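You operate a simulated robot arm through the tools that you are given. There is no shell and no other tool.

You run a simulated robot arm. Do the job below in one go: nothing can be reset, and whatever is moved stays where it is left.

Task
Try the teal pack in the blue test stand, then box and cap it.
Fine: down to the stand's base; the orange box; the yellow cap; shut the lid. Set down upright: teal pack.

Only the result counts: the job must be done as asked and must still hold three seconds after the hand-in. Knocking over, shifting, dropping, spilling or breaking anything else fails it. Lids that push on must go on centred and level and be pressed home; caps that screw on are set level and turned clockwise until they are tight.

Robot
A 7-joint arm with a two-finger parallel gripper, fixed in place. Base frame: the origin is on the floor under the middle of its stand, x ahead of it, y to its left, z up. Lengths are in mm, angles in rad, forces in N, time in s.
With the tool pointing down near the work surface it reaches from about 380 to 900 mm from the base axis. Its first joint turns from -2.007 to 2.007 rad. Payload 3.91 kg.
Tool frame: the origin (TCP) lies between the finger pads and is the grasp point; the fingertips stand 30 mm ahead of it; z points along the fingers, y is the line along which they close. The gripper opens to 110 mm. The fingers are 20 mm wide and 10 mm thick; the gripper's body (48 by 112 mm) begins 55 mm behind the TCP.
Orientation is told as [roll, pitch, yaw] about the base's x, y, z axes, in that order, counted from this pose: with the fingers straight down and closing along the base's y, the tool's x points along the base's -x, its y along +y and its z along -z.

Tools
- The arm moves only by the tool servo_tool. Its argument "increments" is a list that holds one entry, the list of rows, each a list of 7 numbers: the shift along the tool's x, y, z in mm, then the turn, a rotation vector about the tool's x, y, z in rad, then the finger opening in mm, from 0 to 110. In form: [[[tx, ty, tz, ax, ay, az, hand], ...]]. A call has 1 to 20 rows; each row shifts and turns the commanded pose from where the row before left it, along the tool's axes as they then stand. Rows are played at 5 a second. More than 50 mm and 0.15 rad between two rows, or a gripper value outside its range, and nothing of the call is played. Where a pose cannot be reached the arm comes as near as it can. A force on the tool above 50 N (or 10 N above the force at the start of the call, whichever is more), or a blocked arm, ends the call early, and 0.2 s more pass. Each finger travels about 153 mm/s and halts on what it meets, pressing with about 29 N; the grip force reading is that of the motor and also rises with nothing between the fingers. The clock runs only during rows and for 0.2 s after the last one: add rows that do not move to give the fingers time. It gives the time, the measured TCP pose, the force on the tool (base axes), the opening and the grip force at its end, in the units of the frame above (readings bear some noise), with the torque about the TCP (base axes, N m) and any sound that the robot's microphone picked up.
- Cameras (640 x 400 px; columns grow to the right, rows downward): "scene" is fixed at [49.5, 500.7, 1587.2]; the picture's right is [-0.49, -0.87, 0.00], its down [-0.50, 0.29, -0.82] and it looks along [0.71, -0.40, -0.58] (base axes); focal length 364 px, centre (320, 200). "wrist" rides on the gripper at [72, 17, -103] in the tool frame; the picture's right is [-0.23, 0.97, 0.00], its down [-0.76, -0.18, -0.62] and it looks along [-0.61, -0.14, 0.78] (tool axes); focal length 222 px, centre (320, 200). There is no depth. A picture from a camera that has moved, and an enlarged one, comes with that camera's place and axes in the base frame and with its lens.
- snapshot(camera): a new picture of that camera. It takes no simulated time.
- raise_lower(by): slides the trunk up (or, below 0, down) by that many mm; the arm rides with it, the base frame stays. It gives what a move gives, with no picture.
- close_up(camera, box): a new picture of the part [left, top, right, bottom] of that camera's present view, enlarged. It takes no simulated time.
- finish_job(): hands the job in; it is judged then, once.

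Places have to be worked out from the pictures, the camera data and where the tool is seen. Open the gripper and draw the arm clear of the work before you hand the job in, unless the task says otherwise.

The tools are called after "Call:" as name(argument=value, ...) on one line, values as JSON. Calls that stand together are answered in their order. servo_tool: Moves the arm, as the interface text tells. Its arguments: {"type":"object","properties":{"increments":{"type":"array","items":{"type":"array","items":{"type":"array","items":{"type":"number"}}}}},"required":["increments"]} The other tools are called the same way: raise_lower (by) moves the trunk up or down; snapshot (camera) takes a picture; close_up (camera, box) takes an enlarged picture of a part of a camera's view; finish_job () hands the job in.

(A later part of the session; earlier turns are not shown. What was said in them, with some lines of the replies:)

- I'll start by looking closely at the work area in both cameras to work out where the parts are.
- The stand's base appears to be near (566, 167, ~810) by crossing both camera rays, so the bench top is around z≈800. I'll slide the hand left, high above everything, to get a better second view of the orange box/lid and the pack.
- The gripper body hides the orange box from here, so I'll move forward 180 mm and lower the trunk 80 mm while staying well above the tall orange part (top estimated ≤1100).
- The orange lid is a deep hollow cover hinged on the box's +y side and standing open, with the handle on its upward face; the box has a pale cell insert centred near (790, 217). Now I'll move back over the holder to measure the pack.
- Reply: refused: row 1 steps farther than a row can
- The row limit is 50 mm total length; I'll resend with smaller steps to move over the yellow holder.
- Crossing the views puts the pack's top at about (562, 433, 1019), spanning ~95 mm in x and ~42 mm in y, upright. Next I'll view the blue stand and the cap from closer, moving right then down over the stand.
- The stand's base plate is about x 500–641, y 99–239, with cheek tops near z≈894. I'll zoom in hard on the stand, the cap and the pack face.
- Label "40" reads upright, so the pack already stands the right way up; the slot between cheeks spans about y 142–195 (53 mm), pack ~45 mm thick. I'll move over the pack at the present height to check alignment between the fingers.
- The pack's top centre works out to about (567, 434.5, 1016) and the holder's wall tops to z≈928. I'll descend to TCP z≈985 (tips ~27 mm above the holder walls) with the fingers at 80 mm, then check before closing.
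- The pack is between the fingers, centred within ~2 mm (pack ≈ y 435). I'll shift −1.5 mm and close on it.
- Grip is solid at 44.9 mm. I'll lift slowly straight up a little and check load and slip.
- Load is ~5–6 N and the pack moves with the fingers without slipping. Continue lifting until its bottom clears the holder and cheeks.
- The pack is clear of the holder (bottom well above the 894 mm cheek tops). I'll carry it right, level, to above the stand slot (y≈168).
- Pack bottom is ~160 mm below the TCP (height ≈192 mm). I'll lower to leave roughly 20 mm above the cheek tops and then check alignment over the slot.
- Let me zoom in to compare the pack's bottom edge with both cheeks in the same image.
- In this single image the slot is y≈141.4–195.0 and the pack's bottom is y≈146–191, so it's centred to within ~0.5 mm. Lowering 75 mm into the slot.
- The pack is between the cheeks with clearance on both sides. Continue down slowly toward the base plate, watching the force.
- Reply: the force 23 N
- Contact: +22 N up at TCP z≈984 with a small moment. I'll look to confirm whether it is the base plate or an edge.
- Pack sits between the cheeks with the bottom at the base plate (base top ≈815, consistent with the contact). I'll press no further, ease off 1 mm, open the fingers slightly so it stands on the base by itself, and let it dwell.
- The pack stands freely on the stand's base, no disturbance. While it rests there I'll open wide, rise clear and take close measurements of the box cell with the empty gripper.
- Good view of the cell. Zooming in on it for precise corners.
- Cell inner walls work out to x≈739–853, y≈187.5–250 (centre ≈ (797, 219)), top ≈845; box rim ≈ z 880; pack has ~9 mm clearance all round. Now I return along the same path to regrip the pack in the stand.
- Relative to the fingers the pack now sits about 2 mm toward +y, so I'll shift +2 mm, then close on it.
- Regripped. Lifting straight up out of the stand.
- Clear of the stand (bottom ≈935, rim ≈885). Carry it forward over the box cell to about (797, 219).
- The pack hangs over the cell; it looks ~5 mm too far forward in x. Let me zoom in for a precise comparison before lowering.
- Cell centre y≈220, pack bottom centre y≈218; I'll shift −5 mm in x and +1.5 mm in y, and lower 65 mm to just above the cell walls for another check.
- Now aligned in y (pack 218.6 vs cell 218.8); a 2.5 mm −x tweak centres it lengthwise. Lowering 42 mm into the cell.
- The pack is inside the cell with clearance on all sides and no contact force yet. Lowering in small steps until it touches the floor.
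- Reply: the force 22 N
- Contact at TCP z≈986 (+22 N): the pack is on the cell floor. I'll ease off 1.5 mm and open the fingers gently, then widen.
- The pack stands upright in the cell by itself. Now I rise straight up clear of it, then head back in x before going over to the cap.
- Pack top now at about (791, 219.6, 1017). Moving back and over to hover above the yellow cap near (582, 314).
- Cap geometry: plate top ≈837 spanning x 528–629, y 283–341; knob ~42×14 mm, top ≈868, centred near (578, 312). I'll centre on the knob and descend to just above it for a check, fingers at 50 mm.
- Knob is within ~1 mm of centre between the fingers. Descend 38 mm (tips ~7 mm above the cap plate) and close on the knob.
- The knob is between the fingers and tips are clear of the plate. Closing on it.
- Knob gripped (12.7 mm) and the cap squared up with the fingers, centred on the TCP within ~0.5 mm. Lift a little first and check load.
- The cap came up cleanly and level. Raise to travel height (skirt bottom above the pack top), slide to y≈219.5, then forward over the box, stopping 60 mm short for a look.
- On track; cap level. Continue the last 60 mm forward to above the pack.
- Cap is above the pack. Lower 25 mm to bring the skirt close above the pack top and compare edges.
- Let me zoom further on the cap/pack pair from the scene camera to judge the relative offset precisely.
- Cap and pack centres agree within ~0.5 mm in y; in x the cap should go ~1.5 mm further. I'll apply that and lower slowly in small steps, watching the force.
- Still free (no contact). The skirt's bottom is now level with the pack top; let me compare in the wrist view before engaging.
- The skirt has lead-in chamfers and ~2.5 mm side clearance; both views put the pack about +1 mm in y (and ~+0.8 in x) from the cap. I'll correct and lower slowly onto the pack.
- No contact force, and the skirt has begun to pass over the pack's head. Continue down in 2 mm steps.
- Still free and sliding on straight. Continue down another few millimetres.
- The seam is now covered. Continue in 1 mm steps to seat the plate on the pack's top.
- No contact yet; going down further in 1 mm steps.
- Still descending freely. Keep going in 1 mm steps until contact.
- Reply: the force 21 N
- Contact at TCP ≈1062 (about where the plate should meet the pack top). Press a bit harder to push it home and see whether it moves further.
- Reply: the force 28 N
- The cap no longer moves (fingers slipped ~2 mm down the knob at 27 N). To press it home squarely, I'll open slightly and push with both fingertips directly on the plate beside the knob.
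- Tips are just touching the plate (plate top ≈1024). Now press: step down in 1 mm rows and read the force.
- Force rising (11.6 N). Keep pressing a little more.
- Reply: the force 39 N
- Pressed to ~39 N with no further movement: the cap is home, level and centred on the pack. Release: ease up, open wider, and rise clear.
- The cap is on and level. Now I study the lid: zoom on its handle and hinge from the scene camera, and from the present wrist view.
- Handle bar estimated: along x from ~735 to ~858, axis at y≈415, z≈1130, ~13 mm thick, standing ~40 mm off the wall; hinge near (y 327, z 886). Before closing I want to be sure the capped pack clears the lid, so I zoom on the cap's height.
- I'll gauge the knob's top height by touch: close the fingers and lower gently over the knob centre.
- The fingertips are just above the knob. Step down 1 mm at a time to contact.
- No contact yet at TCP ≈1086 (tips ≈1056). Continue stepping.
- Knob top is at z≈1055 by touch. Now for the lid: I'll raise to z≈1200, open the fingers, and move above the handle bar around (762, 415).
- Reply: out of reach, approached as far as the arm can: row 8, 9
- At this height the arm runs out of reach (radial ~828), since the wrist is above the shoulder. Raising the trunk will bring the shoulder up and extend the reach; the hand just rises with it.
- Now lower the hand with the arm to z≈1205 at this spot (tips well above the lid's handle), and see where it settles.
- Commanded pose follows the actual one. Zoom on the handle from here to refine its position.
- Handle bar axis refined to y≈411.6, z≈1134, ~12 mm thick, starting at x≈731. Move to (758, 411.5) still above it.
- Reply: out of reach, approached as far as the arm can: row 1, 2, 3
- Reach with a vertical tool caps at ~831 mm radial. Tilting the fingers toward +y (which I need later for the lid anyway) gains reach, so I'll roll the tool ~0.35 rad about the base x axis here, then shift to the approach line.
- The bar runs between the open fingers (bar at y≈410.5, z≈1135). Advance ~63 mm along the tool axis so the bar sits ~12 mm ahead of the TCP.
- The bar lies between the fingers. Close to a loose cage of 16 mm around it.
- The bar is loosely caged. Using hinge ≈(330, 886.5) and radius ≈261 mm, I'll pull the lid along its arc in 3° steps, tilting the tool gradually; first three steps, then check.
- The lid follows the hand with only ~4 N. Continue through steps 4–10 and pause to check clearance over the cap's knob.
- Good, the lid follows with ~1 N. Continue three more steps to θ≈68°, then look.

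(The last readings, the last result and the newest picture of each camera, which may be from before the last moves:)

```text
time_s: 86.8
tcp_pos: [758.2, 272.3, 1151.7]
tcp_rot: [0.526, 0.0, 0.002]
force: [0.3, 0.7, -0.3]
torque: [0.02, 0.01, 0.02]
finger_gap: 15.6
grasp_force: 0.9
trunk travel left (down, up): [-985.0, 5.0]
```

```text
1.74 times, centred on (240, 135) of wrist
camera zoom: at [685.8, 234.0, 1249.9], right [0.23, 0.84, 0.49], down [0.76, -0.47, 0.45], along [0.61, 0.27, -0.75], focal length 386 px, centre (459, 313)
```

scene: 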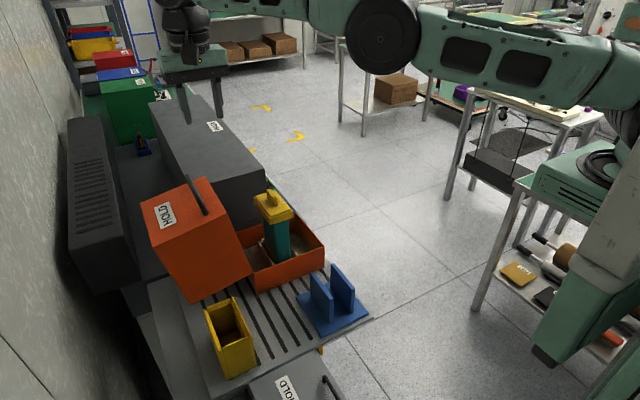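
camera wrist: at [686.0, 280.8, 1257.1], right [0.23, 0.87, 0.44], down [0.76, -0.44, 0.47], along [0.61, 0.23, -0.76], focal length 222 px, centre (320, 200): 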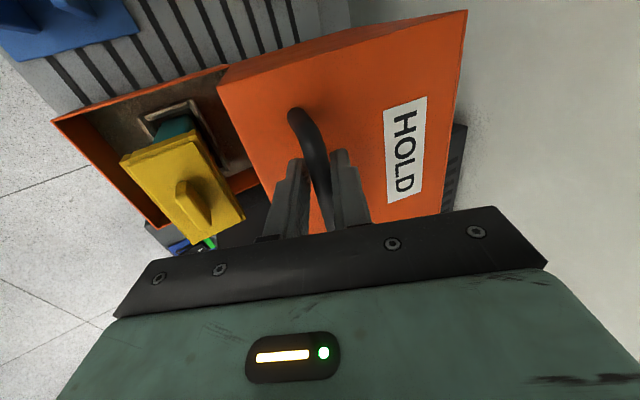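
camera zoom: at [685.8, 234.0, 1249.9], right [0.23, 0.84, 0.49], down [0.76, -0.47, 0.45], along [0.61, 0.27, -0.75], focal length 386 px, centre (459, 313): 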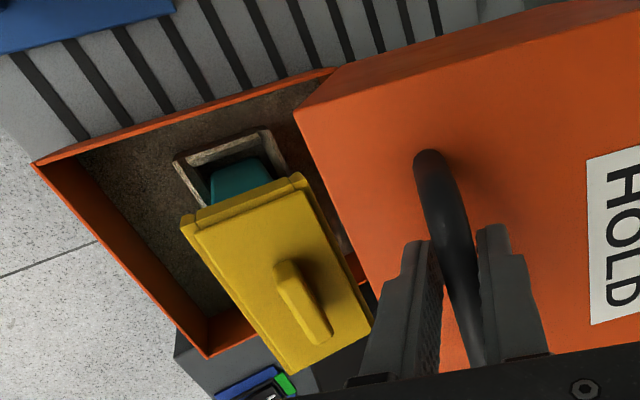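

Lid at θ≈70°, held steadily. I'll zoom on its side wall corners to get its depth precisely versus the knob height.

Call:
close_up(camera="scene", box=[195, 155, 275, 220])

Call:
close_up(camera="scene", box=[200, 215, 280, 285])

Call:
close_up(camera="scene", box=[240, 150, 320, 210])

```text
6.15 times, centred on (235, 188) of scene
camera zoom: at [49.5, 500.7, 1587.2], right [-0.49, -0.87, 0.0], down [-0.5, 0.29, -0.82], along [0.71, -0.4, -0.58], focal length 2242 px, centre (843, 277)
```

zoom: 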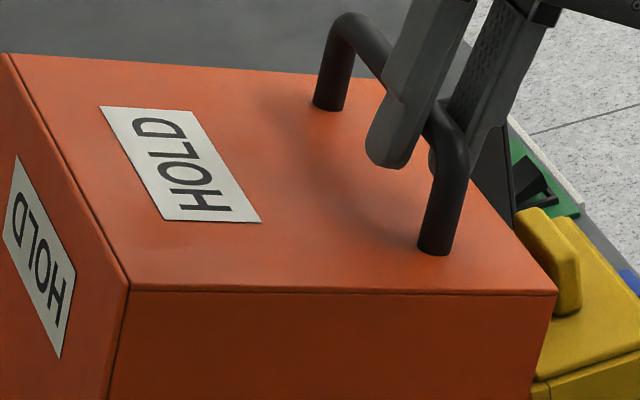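

```text
5.71 times, centred on (240, 250) of scene
camera zoom: at [49.5, 500.7, 1587.2], right [-0.49, -0.87, 0.0], down [-0.5, 0.29, -0.82], along [0.71, -0.4, -0.58], focal length 2082 px, centre (777, -86)
```

zoom: 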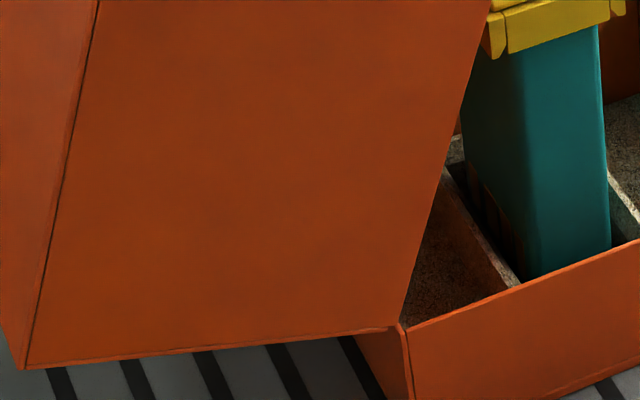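

```text
6.67 times, centred on (280, 180) of scene
camera zoom: at [49.5, 500.7, 1587.2], right [-0.49, -0.87, 0.0], down [-0.5, 0.29, -0.82], along [0.71, -0.4, -0.58], focal length 2429 px, centre (587, 333)
```

zoom: 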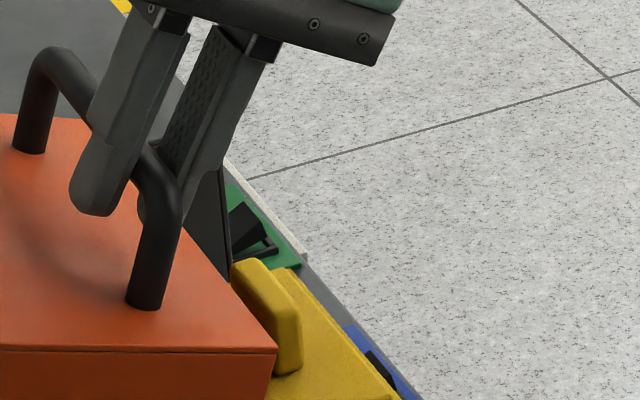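

The lid's inner height looks close to the knob's top, so I'll proceed gently and watch for contact. Two more 3° steps.

Call:
servo_tool(increments=[[[0, -13.39, -3.82, -0.01745, 0, 0, 15], [0, -13.37, -3.38, -0.01745, 0, 0, 15], [0, 0, 0, 0, 0, 0, 15]]])

Call:
close_up(camera="scene", box=[200, 140, 330, 260])

Call:
close_up(camera="wrist", box=[80, 20, 400, 250])

```text
time_s: 87.6
tcp_pos: [757.0, 244.4, 1145.3]
tcp_rot: [0.562, -0.001, 0.0]
force: [0.1, -0.5, -0.2]
torque: [-0.01, 0.01, -0.01]
finger_gap: 15.5
grasp_force: 0.6
trunk travel left (down, up): [-985.0, 5.0]
```

```text
3.33 times, centred on (265, 200) of scene
camera zoom: at [49.5, 500.7, 1587.2], right [-0.49, -0.87, 0.0], down [-0.5, 0.29, -0.82], along [0.71, -0.4, -0.58], focal length 1214 px, centre (503, 200)
```

zoom: 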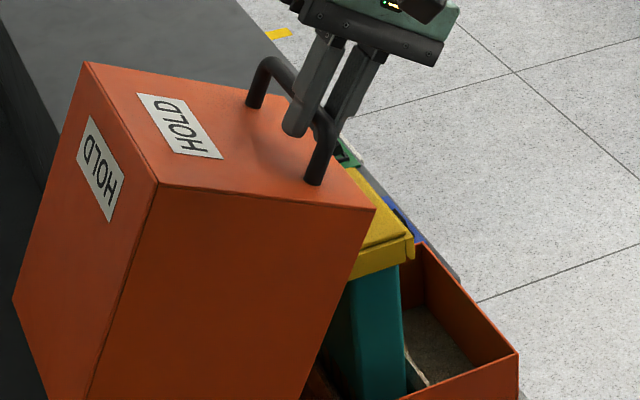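

```text
1.74 times, centred on (240, 135) of wrist
camera zoom: at [684.9, 203.7, 1243.2], right [0.23, 0.83, 0.52], down [0.76, -0.48, 0.43], along [0.61, 0.3, -0.74], focal length 386 px, centre (459, 313)
```

zoom: 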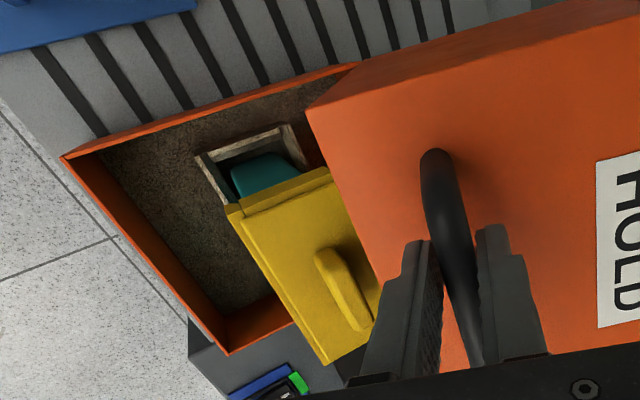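

No contact; the rim is passing above the cap. One step at a time through the tightest spot.

Call:
servo_tool(increments=[[[0, -6.8, -1.6, -0.0087, 0, 0, 15], [0, -6.8, -1.5, -0.0087, 0, 0, 15], [0, 0, 0, 0, 0, 0, 15]]])

Call:
close_up(camera="wrist", box=[120, 40, 360, 230])

Call:
close_up(camera="scene", box=[230, 150, 330, 240])

```text
time_s: 88.4
tcp_pos: [759.2, 230.4, 1142.2]
tcp_rot: [0.577, -0.001, 0.001]
force: [1.5, 0.6, 1.4]
torque: [0.01, -0.04, 0.0]
finger_gap: 15.3
grasp_force: 0.6
trunk travel left (down, up): [-985.0, 5.0]
```

```text
2.11 times, centred on (240, 135) of wrist
camera zoom: at [686.1, 187.9, 1238.1], right [0.23, 0.82, 0.53], down [0.76, -0.49, 0.43], along [0.61, 0.31, -0.73], focal length 468 px, centre (488, 337)
```

zoom: 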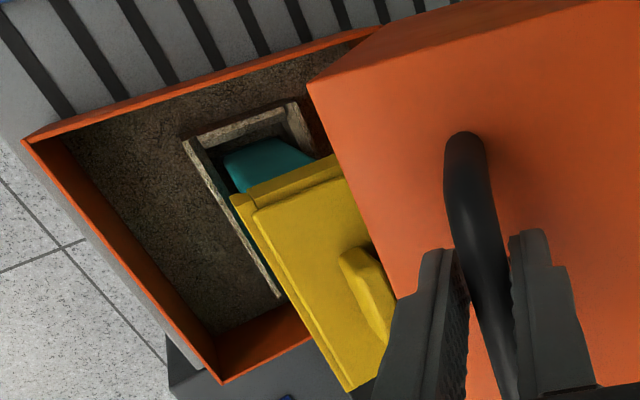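

```text
4.44 times, centred on (280, 195) of scene
camera zoom: at [49.5, 500.7, 1587.2], right [-0.49, -0.87, 0.0], down [-0.5, 0.29, -0.82], along [0.71, -0.4, -0.58], focal length 1619 px, centre (498, 222)
```

zoom: 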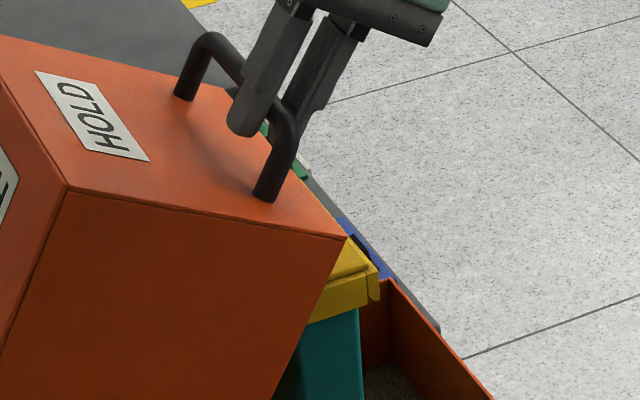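

Still no contact (θ≈61°). Continue in half-steps.

Call:
servo_tool(increments=[[[0, -6.84, -1.3, -0.0087, 0, 0, 15], [0, 0, 0, 0, 0, 0, 15]]])

Call:
close_up(camera="wrist", box=[120, 40, 360, 230])

```text
time_s: 89.0
tcp_pos: [758.3, 226.3, 1139.2]
tcp_rot: [0.586, -0.002, 0.002]
force: [-0.7, 1.0, 0.7]
torque: [0.04, 0.01, -0.01]
finger_gap: 15.8
grasp_force: 0.8
trunk travel left (down, up): [-985.0, 5.0]
```

```text
2.11 times, centred on (240, 135) of wrist
camera zoom: at [685.7, 181.7, 1234.4], right [0.23, 0.81, 0.54], down [0.76, -0.49, 0.42], along [0.61, 0.32, -0.73], focal length 468 px, centre (488, 337)
```

zoom: 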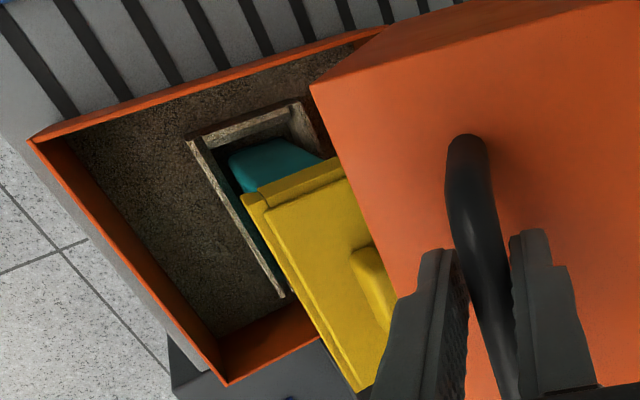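

No force change; the rim covers half of the knob with the pack still upright. Next half-steps.

Call:
servo_tool(increments=[[[0, -6.84, -1.2, -0.0087, 0, 0, 15], [0, 0, 0, 0, 0, 0, 15]]])

Call:
close_up(camera="wrist", box=[120, 40, 360, 230])

```text
time_s: 89.6
tcp_pos: [757.6, 218.0, 1136.3]
tcp_rot: [0.593, 0.001, 0.002]
force: [-0.4, -0.3, 0.0]
torque: [0.0, 0.02, 0.01]
finger_gap: 15.3
grasp_force: 0.3
trunk travel left (down, up): [-985.0, 5.0]
```

```text
2.11 times, centred on (240, 135) of wrist
camera zoom: at [685.7, 173.4, 1231.2], right [0.23, 0.81, 0.55], down [0.76, -0.5, 0.42], along [0.61, 0.32, -0.73], focal length 468 px, centre (488, 337)
```

zoom: 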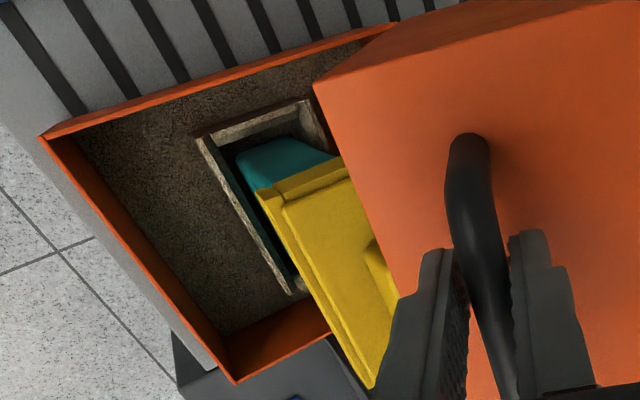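

Still free. Continue half-steps past the knob.

Call:
servo_tool(increments=[[[0, -6.86, -1.0, -0.0087, 0, 0, 15], [0, 0, 0, 0, 0, 0, 15], [0, -6.86, -1.0, -0.0087, 0, 0, 15], [0, 0, 0, 0, 0, 0, 15]]])

Call:
close_up(camera="wrist", box=[120, 40, 360, 230])

Call:
close_up(camera="scene", box=[230, 150, 330, 270])

```text
time_s: 90.6
tcp_pos: [757.6, 204.5, 1129.9]
tcp_rot: [0.616, -0.001, -0.001]
force: [0.4, 1.3, 0.5]
torque: [0.01, 0.04, 0.0]
finger_gap: 15.4
grasp_force: 0.1
trunk travel left (down, up): [-985.0, 5.0]
```

```text
2.11 times, centred on (240, 135) of wrist
camera zoom: at [685.7, 158.7, 1224.1], right [0.23, 0.8, 0.56], down [0.76, -0.5, 0.41], along [0.61, 0.33, -0.72], focal length 468 px, centre (488, 337)
```

zoom: 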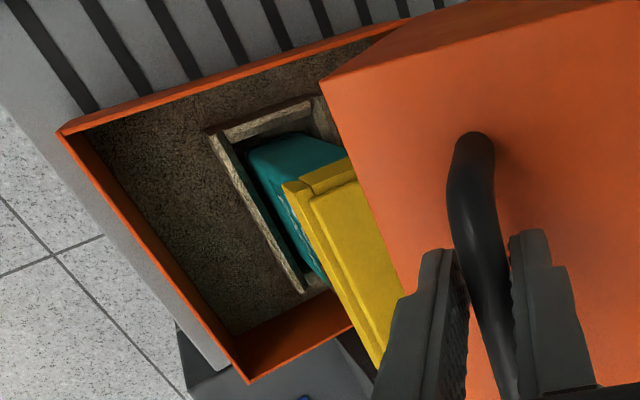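

```text
3.33 times, centred on (280, 210) of scene
camera zoom: at [49.5, 500.7, 1587.2], right [-0.49, -0.87, 0.0], down [-0.5, 0.29, -0.82], along [0.71, -0.4, -0.58], focal length 1214 px, centre (453, 167)
```

zoom: 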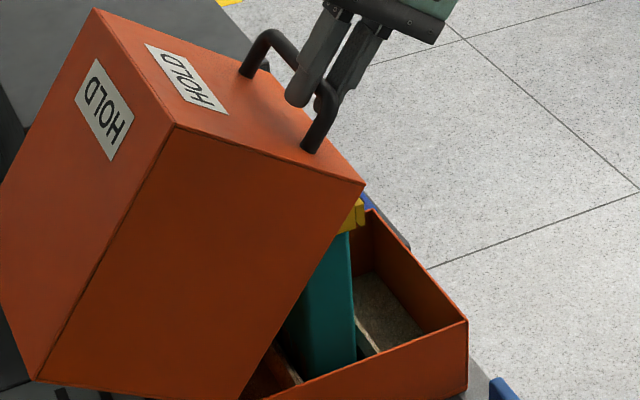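

The knob has passed inside the lid with no contact. Continue steps to θ≈46°.

Call:
servo_tool(increments=[[[0, -13.78, -1.61, -0.01745, 0, 0, 15], [0, -13.84, -1.04, -0.01745, 0, 0, 15], [0, -13.8, -0.64, -0.01745, 0, 0, 15], [0, 0, 0, 0, 0, 0, 15]]])

Call:
close_up(camera="scene", box=[200, 140, 330, 280])

Call:
snapshot(camera="wrist")

```text
time_s: 91.6
tcp_pos: [757.2, 169.9, 1106.6]
tcp_rot: [0.665, -0.001, 0.0]
force: [-0.7, -0.6, -0.6]
torque: [0.03, -0.01, -0.02]
finger_gap: 15.0
grasp_force: 0.0
trunk travel left (down, up): [-985.0, 5.0]
```

```text
2.86 times, centred on (265, 210) of scene
camera zoom: at [49.5, 500.7, 1587.2], right [-0.49, -0.87, 0.0], down [-0.5, 0.29, -0.82], along [0.71, -0.4, -0.58], focal length 1041 px, centre (477, 171)
```

zoom: 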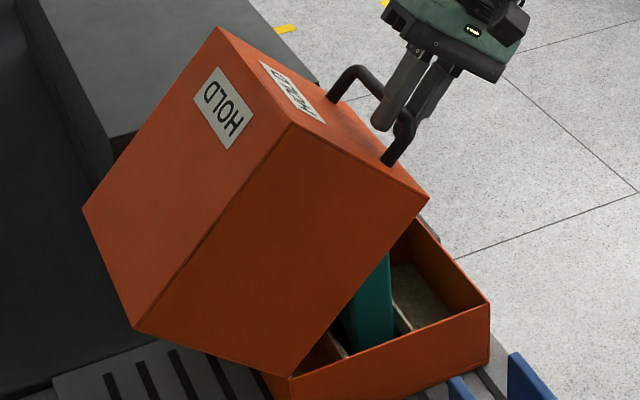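

```text
taken
camera wrist: at [685.0, 119.6, 1199.0], right [0.23, 0.77, 0.6], down [0.76, -0.52, 0.38], along [0.61, 0.37, -0.7], focal length 222 px, centre (320, 200)
```

wrist: 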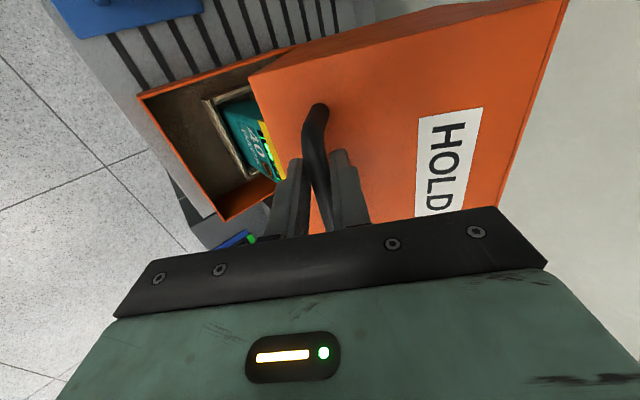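

All smooth with practically no load. Continue steps 19–22 (θ≈34°).

Call:
servo_tool(increments=[[[0, -13.96, 0, -0.01745, 0, 0, 15], [0, -13.9, 0.31, -0.01745, 0, 0, 15], [0, -13.77, 0.84, -0.01745, 0, 0, 15], [0, -13.81, 1.24, -0.01745, 0, 0, 15], [0, 0, 0, 0, 0, 0, 15]]])

Call:
close_up(camera="scene", box=[200, 140, 350, 290])

Call:
snapshot(camera="wrist")

```text
time_s: 92.8
tcp_pos: [757.1, 129.0, 1070.0]
tcp_rot: [0.735, -0.001, -0.001]
force: [0.0, 0.5, -0.2]
torque: [0.0, 0.01, 0.03]
finger_gap: 15.2
grasp_force: 0.1
trunk travel left (down, up): [-985.0, 5.0]
```

```text
2.67 times, centred on (275, 215) of scene
camera zoom: at [49.5, 500.7, 1587.2], right [-0.49, -0.87, 0.0], down [-0.5, 0.29, -0.82], along [0.71, -0.4, -0.58], focal length 971 px, centre (440, 160)
```

zoom: 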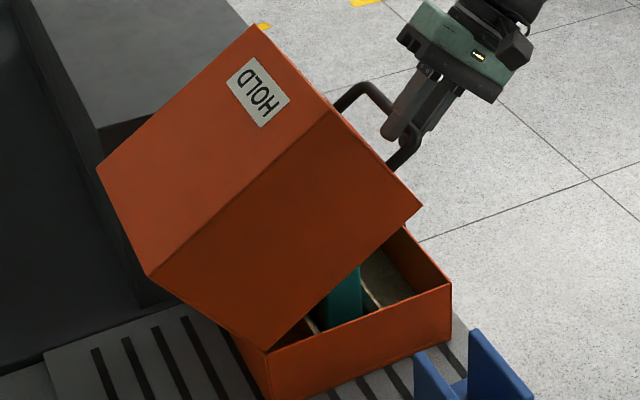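

```text
taken
camera wrist: at [685.3, 72.4, 1158.9], right [0.23, 0.72, 0.65], down [0.76, -0.55, 0.34], along [0.61, 0.42, -0.68], focal length 222 px, centre (320, 200)
```

wrist: 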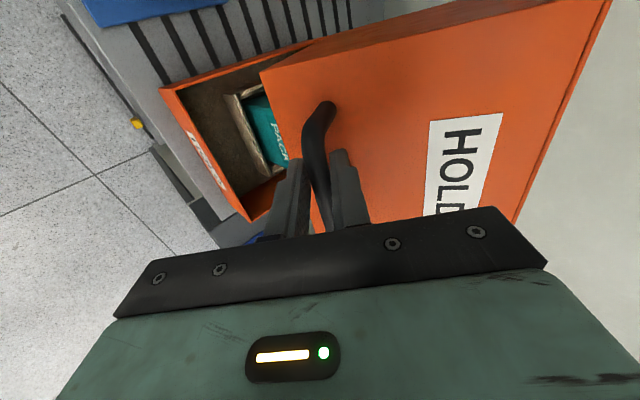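

Continue steps 23–26 (θ≈22°), still feeling for contact.

Call:
servo_tool(increments=[[[0, -13.71, 1.91, -0.01745, 0, 0, 15], [0, -13.58, 2.24, -0.01745, 0, 0, 15], [0, -13.68, 2.63, -0.01745, 0, 0, 15], [0, -13.51, 3.31, -0.01745, 0, 0, 15], [0, 0, 0, 0, 0, 0, 15]]])

Call:
close_up(camera="scene", box=[200, 140, 350, 290])

Call:
close_up(camera="wrist", box=[150, 20, 450, 230])

```text
time_s: 94.0
tcp_pos: [758.3, 98.3, 1024.0]
tcp_rot: [0.804, 0.0, 0.003]
force: [-1.2, -0.5, 1.1]
torque: [-0.01, 0.03, 0.0]
finger_gap: 15.0
grasp_force: 0.2
trunk travel left (down, up): [-985.0, 5.0]
```

```text
2.67 times, centred on (275, 215) of scene
camera zoom: at [49.5, 500.7, 1587.2], right [-0.49, -0.87, 0.0], down [-0.5, 0.29, -0.82], along [0.71, -0.4, -0.58], focal length 971 px, centre (440, 160)
```

zoom: 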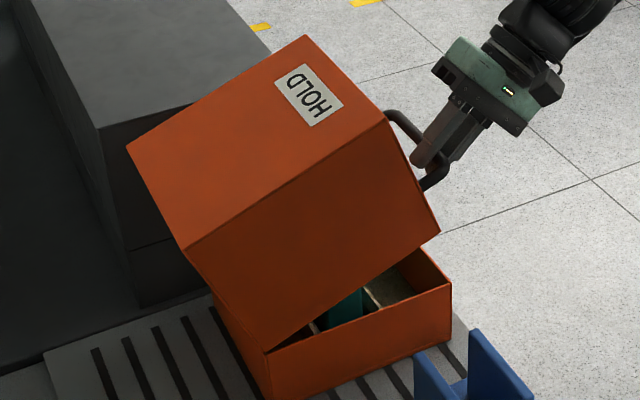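

```text
1.90 times, centred on (300, 125) of wrist
camera zoom: at [685.9, 34.1, 1109.0], right [0.23, 0.68, 0.7], down [0.76, -0.57, 0.3], along [0.61, 0.47, -0.64], focal length 423 px, centre (358, 343)
```

zoom: 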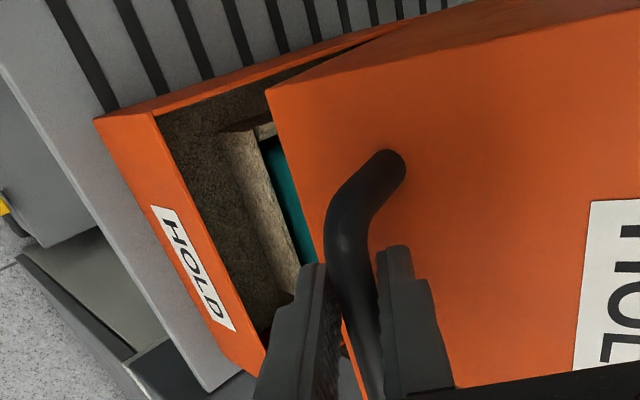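

Good. Continue steps 27–29 (θ≈13°).

Call:
servo_tool(increments=[[[0, -13.36, 3.58, -0.01745, 0, 0, 15], [0, -13.24, 4.13, -0.01745, 0, 0, 15], [0, -13.06, 4.62, -0.01745, 0, 0, 15], [0, 0, 0, 0, 0, 0, 15]]])

Call:
close_up(camera="scene", box=[200, 140, 350, 290])

Call:
close_up(camera="wrist", box=[150, 20, 450, 230])

```text
time_s: 95.0
tcp_pos: [758.7, 78.6, 987.4]
tcp_rot: [0.856, 0.0, -0.001]
force: [0.2, 0.4, -0.3]
torque: [0.02, -0.01, 0.02]
finger_gap: 15.1
grasp_force: 0.0
trunk travel left (down, up): [-985.0, 5.0]
```

```text
2.67 times, centred on (275, 215) of scene
camera zoom: at [49.5, 500.7, 1587.2], right [-0.49, -0.87, 0.0], down [-0.5, 0.29, -0.82], along [0.71, -0.4, -0.58], focal length 971 px, centre (440, 160)
```

zoom: 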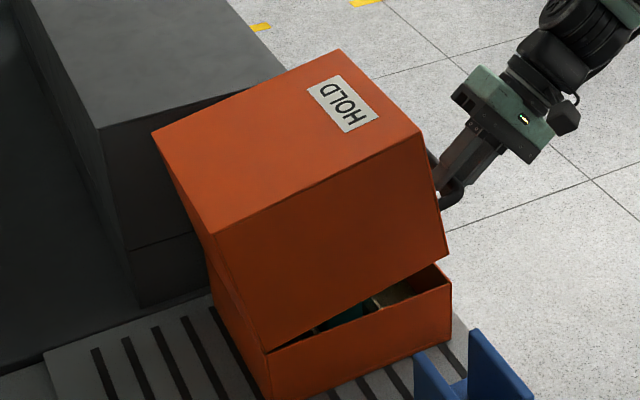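

```text
1.90 times, centred on (300, 125) of wrist
camera zoom: at [686.5, 11.3, 1068.3], right [0.23, 0.64, 0.74], down [0.76, -0.59, 0.27], along [0.61, 0.5, -0.62], focal length 423 px, centre (358, 343)
```

zoom: 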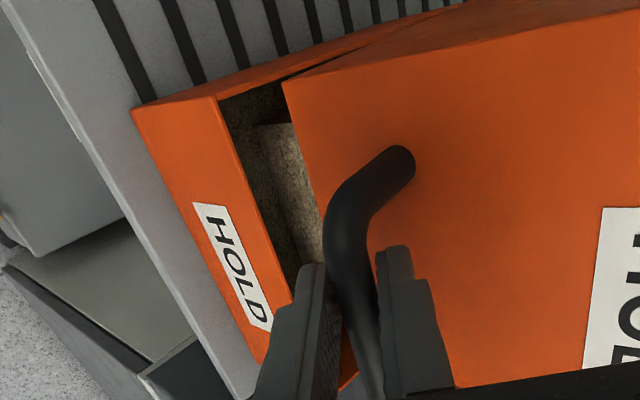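

θ≈13°, no contact. Now smaller steps toward closed, watching for resistance from the knob.

Call:
servo_tool(increments=[[[0, -6.45, 2.48, -0.0087, 0, 0, 15], [0, -6.45, 2.48, -0.0087, 0, 0, 15], [0, 0, 0, 0, 0, 0, 15]]])

Call:
close_up(camera="scene", box=[200, 140, 350, 290])

```text
time_s: 95.8
tcp_pos: [757.8, 74.3, 974.2]
tcp_rot: [0.874, 0.0, 0.0]
force: [0.8, -0.1, 0.3]
torque: [0.01, 0.02, 0.01]
finger_gap: 15.2
grasp_force: 0.2
trunk travel left (down, up): [-985.0, 5.0]
```

```text
2.67 times, centred on (275, 215) of scene
camera zoom: at [49.5, 500.7, 1587.2], right [-0.49, -0.87, 0.0], down [-0.5, 0.29, -0.82], along [0.71, -0.4, -0.58], focal length 971 px, centre (440, 160)
```

zoom: 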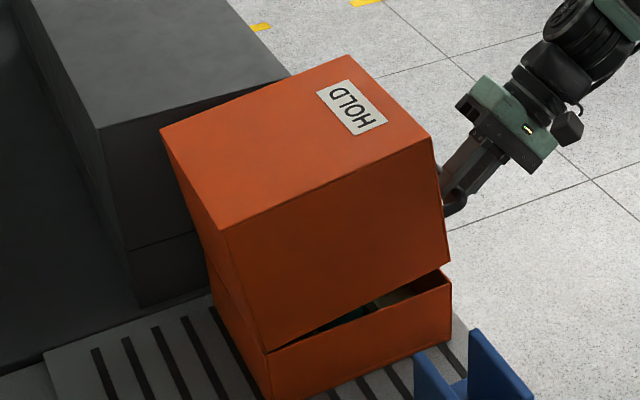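

θ≈10°. Next 3° in halves.

Call:
servo_tool(increments=[[[0, -6.41, 2.7, -0.0087, 0, 0, 15], [0, -6.41, 2.7, -0.0087, 0, 0, 15], [0, 0, 0, 0, 0, 0, 15]]])

Call:
close_up(camera="scene", box=[200, 140, 350, 290])

Call:
close_up(camera="wrist", box=[150, 20, 450, 230])

```text
time_s: 96.6
tcp_pos: [759.3, 70.0, 962.1]
tcp_rot: [0.891, -0.001, 0.0]
force: [0.0, 0.9, 0.9]
torque: [0.0, 0.0, -0.01]
finger_gap: 14.9
grasp_force: 0.0
trunk travel left (down, up): [-985.0, 5.0]
```

```text
2.67 times, centred on (275, 215) of scene
camera zoom: at [49.5, 500.7, 1587.2], right [-0.49, -0.87, 0.0], down [-0.5, 0.29, -0.82], along [0.71, -0.4, -0.58], focal length 971 px, centre (440, 160)
```

zoom: 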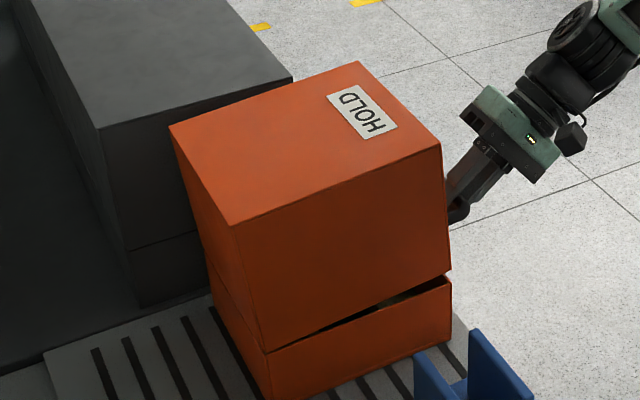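

```text
1.90 times, centred on (300, 125) of wrist
camera zoom: at [686.8, 0.0, 1039.7], right [0.23, 0.61, 0.76], down [0.76, -0.6, 0.25], along [0.61, 0.52, -0.6], focal length 423 px, centre (358, 343)
```

zoom: 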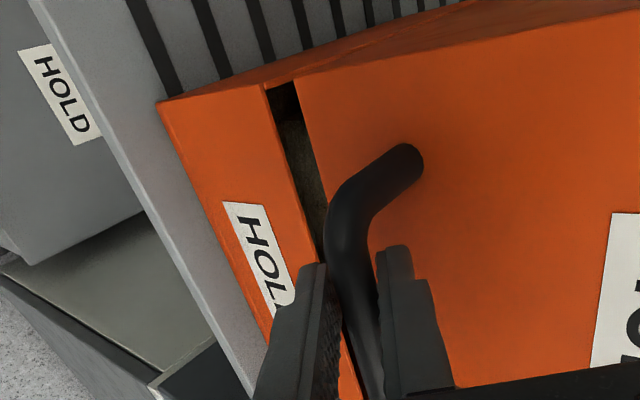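

θ≈7°, no resistance so far. Continue in ~1° steps.

Call:
servo_tool(increments=[[[0, -4.15, 1.98, -0.0058, 0, 0, 15], [0, 0, 0, 0, 0, 0, 15], [0, -4.15, 1.98, -0.0058, 0, 0, 15], [0, 0, 0, 0, 0, 0, 15]]])

Call:
close_up(camera="scene", box=[220, 180, 350, 290])

```text
time_s: 97.6
tcp_pos: [757.0, 68.4, 953.2]
tcp_rot: [0.901, 0.0, -0.001]
force: [0.7, 0.0, 0.6]
torque: [-0.01, -0.02, -0.01]
finger_gap: 14.6
grasp_force: 0.1
trunk travel left (down, up): [-985.0, 5.0]
```

```text
3.64 times, centred on (285, 235) of scene
camera zoom: at [49.5, 500.7, 1587.2], right [-0.49, -0.87, 0.0], down [-0.5, 0.29, -0.82], along [0.71, -0.4, -0.58], focal length 1325 px, centre (447, 73)
```

zoom: 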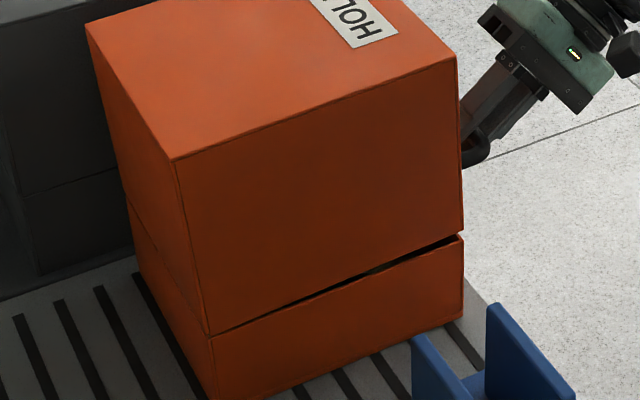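

Only a ~7 mm gap at the front remains and no resistance. Continue down.

Call:
servo_tool(increments=[[[0, -3.9, 2.2, -0.0058, 0, 0, 15], [0, 0, 0, 0, 0, 0, 15], [0, -3.9, 2.2, -0.0058, 0, 0, 15], [0, 0, 0, 0, 0, 0, 15]]])

Call:
close_up(camera="scene", box=[220, 180, 350, 290])

Call:
close_up(camera="wrist", box=[150, 20, 450, 230])

```text
time_s: 98.6
tcp_pos: [758.7, 67.6, 944.1]
tcp_rot: [0.914, -0.001, 0.002]
force: [-0.4, 0.1, -0.2]
torque: [0.01, -0.01, -0.03]
finger_gap: 15.1
grasp_force: 0.1
trunk travel left (down, up): [-985.0, 5.0]
```

```text
3.64 times, centred on (285, 235) of scene
camera zoom: at [49.5, 500.7, 1587.2], right [-0.49, -0.87, 0.0], down [-0.5, 0.29, -0.82], along [0.71, -0.4, -0.58], focal length 1325 px, centre (447, 73)
```

zoom: 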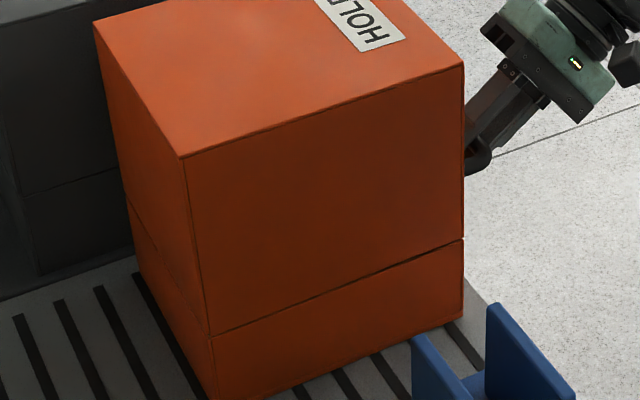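

```text
1.90 times, centred on (300, 125) of wrist
camera zoom: at [686.5, -5.8, 1020.3], right [0.23, 0.59, 0.77], down [0.76, -0.6, 0.24], along [0.61, 0.53, -0.59], focal length 423 px, centre (358, 343)
```

zoom: 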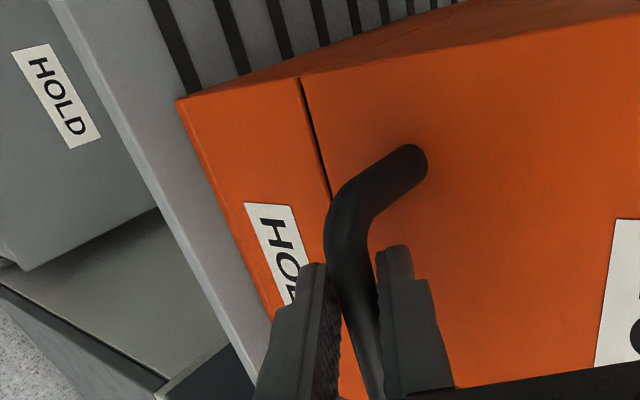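

Nearly shut, only a hairline gap. Push down a bit more until resistance is felt.

Call:
servo_tool(increments=[[[0, -2.5, 1.6, -0.004, 0, 0, 15], [0, 0, 0, 0, 0, 0, 15], [0, -2.5, 1.6, -0.004, 0, 0, 15], [0, 0, 0, 0, 0, 0, 15]]])

Call:
close_up(camera="scene", box=[220, 180, 350, 290])

Call:
close_up(camera="wrist", box=[200, 20, 400, 160])

```text
time_s: 99.6
tcp_pos: [758.7, 67.4, 939.2]
tcp_rot: [0.923, -0.002, 0.002]
force: [-0.9, 1.3, 5.7]
torque: [0.11, -0.06, 0.1]
finger_gap: 17.9
grasp_force: 3.2
trunk travel left (down, up): [-985.0, 5.0]
```

```text
3.64 times, centred on (285, 235) of scene
camera zoom: at [49.5, 500.7, 1587.2], right [-0.49, -0.87, 0.0], down [-0.5, 0.29, -0.82], along [0.71, -0.4, -0.58], focal length 1325 px, centre (447, 73)
```

zoom: 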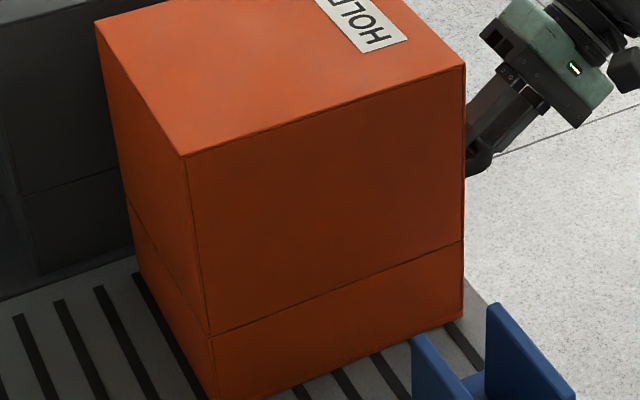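

```text
2.86 times, centred on (300, 90) of wrist
camera zoom: at [687.3, -5.8, 1014.8], right [0.23, 0.59, 0.78], down [0.76, -0.6, 0.24], along [0.61, 0.54, -0.58], focal length 635 px, centre (377, 514)
```

zoom: 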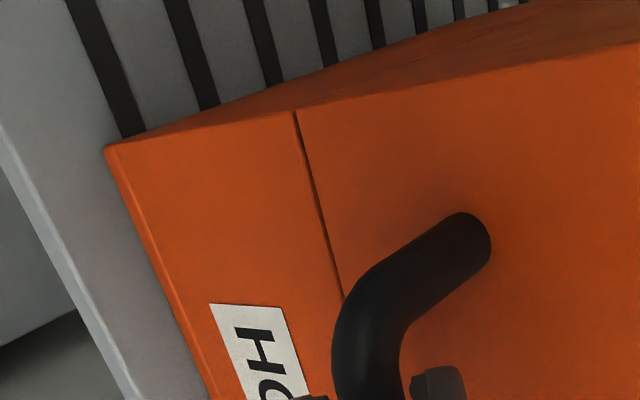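

Resistance now (≈6 N) and the seam looks closed. One more small press to be sure it is fully shut.

Call:
servo_tool(increments=[[[0, -2.5, 1.8, 0, 0, 0, 12], [0, 0, 0, 0, 0, 0, 12], [0, 0, 0, 0, 0, 0, 12]]])

Call:
close_up(camera="scene", box=[255, 210, 335, 280])

Call:
close_up(camera="wrist", box=[200, 20, 400, 160])

```text
time_s: 100.4
tcp_pos: [757.9, 66.6, 936.4]
tcp_rot: [0.922, -0.002, 0.0]
force: [5.6, 7.7, 17.1]
torque: [0.17, -0.14, 0.02]
finger_gap: 21.3
grasp_force: 9.1
trunk travel left (down, up): [-985.0, 5.0]
```

```text
5.71 times, centred on (295, 245) of scene
camera zoom: at [49.5, 500.7, 1587.2], right [-0.49, -0.87, 0.0], down [-0.5, 0.29, -0.82], along [0.71, -0.4, -0.58], focal length 2082 px, centre (463, -57)
```

zoom: 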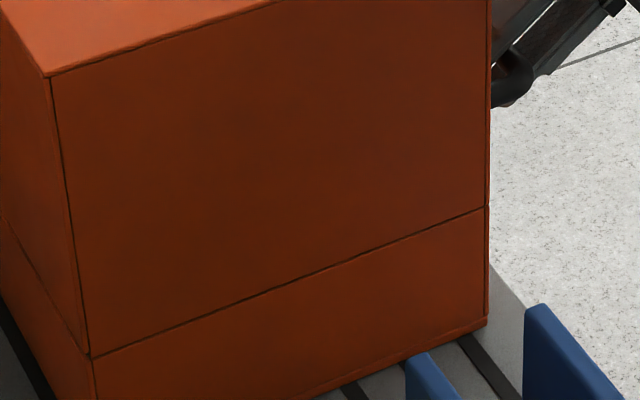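

```text
2.86 times, centred on (300, 90) of wrist
camera zoom: at [686.4, -5.5, 1012.3], right [0.23, 0.59, 0.78], down [0.76, -0.6, 0.24], along [0.61, 0.54, -0.58], focal length 635 px, centre (377, 514)
```

zoom: 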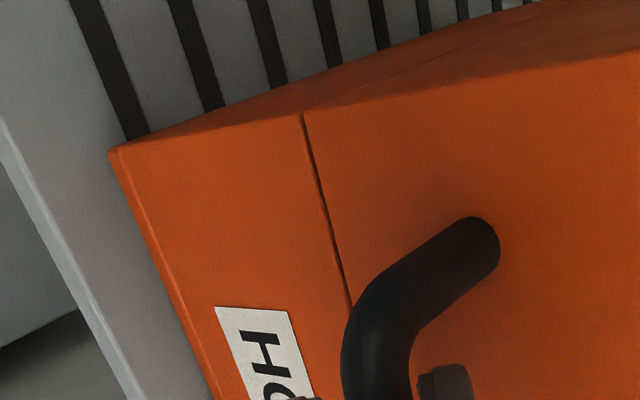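

Fully shut: 17 N gives no further motion. Ease off, open the fingers to 30 mm, and back straight out along the tool axis.

Call:
servo_tool(increments=[[[0, 3, -2, 0, 0, 0, 16], [0, 1, 0, 0, 0, 0, 22], [0, 0, 0, 0, 0, 0, 30], [0, 0, 0, 0, 0, 0, 30], [0, 0, -10, 0, 0, 0, 30], [0, 0, -20, 0, 0, 0, 30], [0, 0, -30, 0, 0, 0, 30], [0, 0, -40, 0, 0, 0, 30], [0, 0, -40, 0, 0, 0, 30], [0, 0, 0, 0, 0, 0, 30]]])

Call:
snapshot(camera="wrist")

Call:
snapshot(camera="scene")

```text
time_s: 102.6
tcp_pos: [759.1, -46.9, 1022.3]
tcp_rot: [0.923, -0.001, 0.001]
force: [-0.6, 0.2, -1.0]
torque: [0.01, 0.02, 0.0]
finger_gap: 29.9
grasp_force: 0.1
trunk travel left (down, up): [-985.0, 5.0]
```

```text
taken
camera wrist: at [687.3, -119.1, 1098.2], right [0.23, 0.59, 0.78], down [0.76, -0.6, 0.23], along [0.61, 0.54, -0.59], focal length 222 px, centre (320, 200)
```

wrist: 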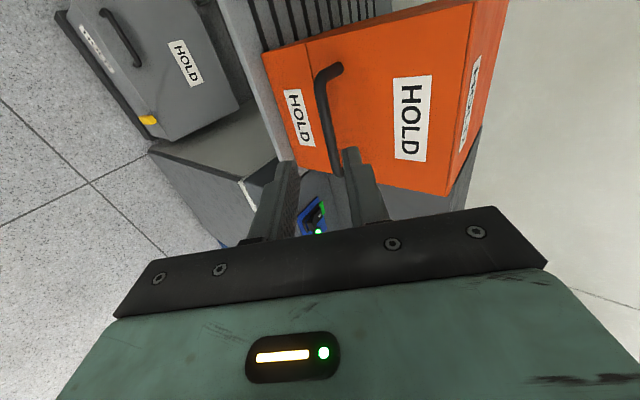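

```text
taken
```

scene: 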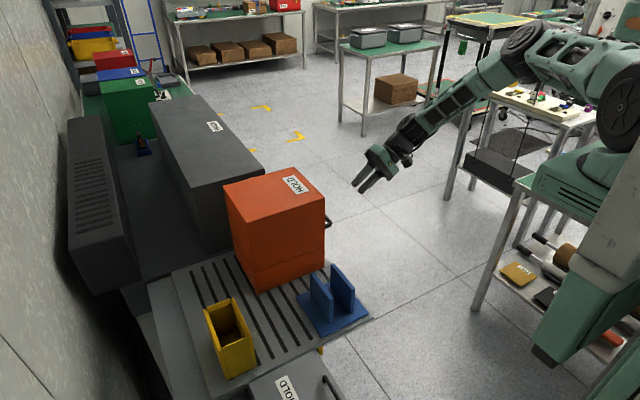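

The lid stays shut on its own and the hand is clear. I'll open the gripper wide, draw back further, and inspect the seam.

Call:
servo_tool(increments=[[[0, 0, -40, 0, 0, 0, 60], [0, 0, -40, 0, 0, 0, 100], [0, 0, -40, 0, 0, 0, 110], [0, 0, 0, 0, 0, 0, 110], [0, 0, 0, 0, 0, 0, 110]]])

Call:
close_up(camera="scene", box=[210, 160, 350, 300])

Call:
close_up(camera="wrist", box=[220, 0, 480, 200])

Call:
close_up(camera="scene", box=[180, 240, 390, 400])

```text
time_s: 103.8
tcp_pos: [760.7, -143.7, 1094.7]
tcp_rot: [0.921, 0.0, 0.001]
force: [-0.1, 0.1, 0.4]
torque: [-0.02, 0.0, -0.03]
finger_gap: 110.2
grasp_force: 0.0
trunk travel left (down, up): [-985.0, 5.0]
```

```text
2.86 times, centred on (280, 230) of scene
camera zoom: at [49.5, 500.7, 1587.2], right [-0.49, -0.87, 0.0], down [-0.5, 0.29, -0.82], along [0.71, -0.4, -0.58], focal length 1041 px, centre (434, 114)
```

zoom: 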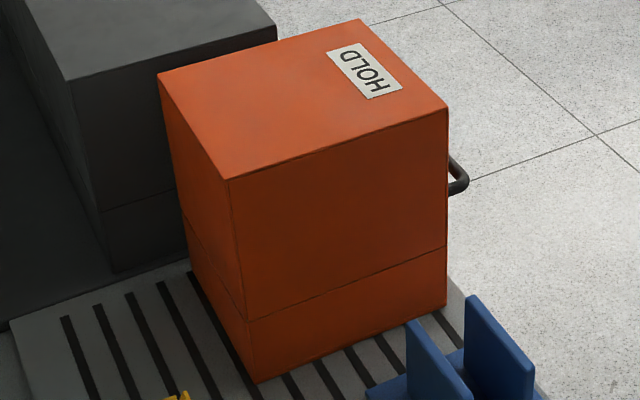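

```text
2.00 times, centred on (350, 100) of wrist
camera zoom: at [688.0, -216.7, 1171.1], right [0.23, 0.59, 0.78], down [0.76, -0.6, 0.23], along [0.61, 0.54, -0.59], focal length 444 px, centre (260, 400)
```

zoom: 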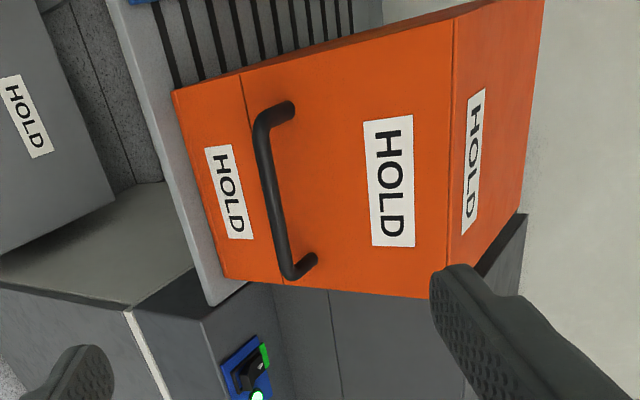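

```text
2.50 times, centred on (285, 320) of scene
camera zoom: at [49.5, 500.7, 1587.2], right [-0.49, -0.87, 0.0], down [-0.5, 0.29, -0.82], along [0.71, -0.4, -0.58], focal length 911 px, centre (408, -100)
```

zoom: 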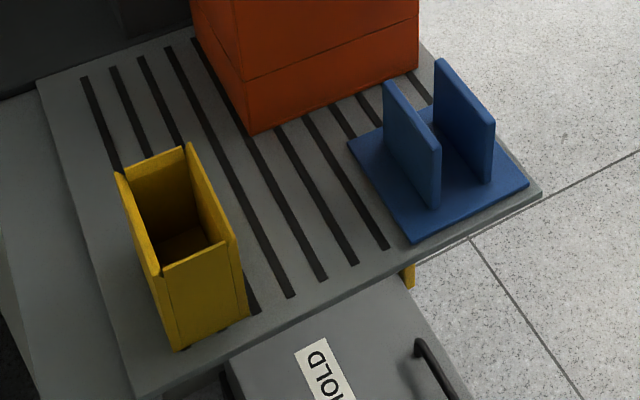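

The lid is shut with an even seam. The stand and holder are where they were, the gripper is open and the arm is clear. Handing the job in.

Call:
finish_job()

```text
The job is handed in.
```

The job is handed in. The teal pack was tried in the stand, boxed and capped, and the lid is shut. No verdict was shown when I handed in.

- **Test stand:** I lowered the pack between the cheeks until it touched the base. I released it there and it stood on its own for several seconds before I picked it up again.
- **Orange box:** The pack went upright into the cell in the middle of the box, clear of the cell walls.
- **Yellow cap:** It slid onto the pack's top and sat level. I pressed it with about 39 N and it moved no further.
- **Lid:** I swung it down by the handle without touching the cap. A final press of about 17 N didn't move it, and the seam is even all round.

From the pictures the cap's knob looked likely to touch the lid, but the lid closed with no resistance until it was shut. I could not see inside once it was closed.

The stand and the yellow holder are where they were. The gripper is open and the arm is clear of the work. I raised the trunk by 135 mm to reach the handle and left it there.
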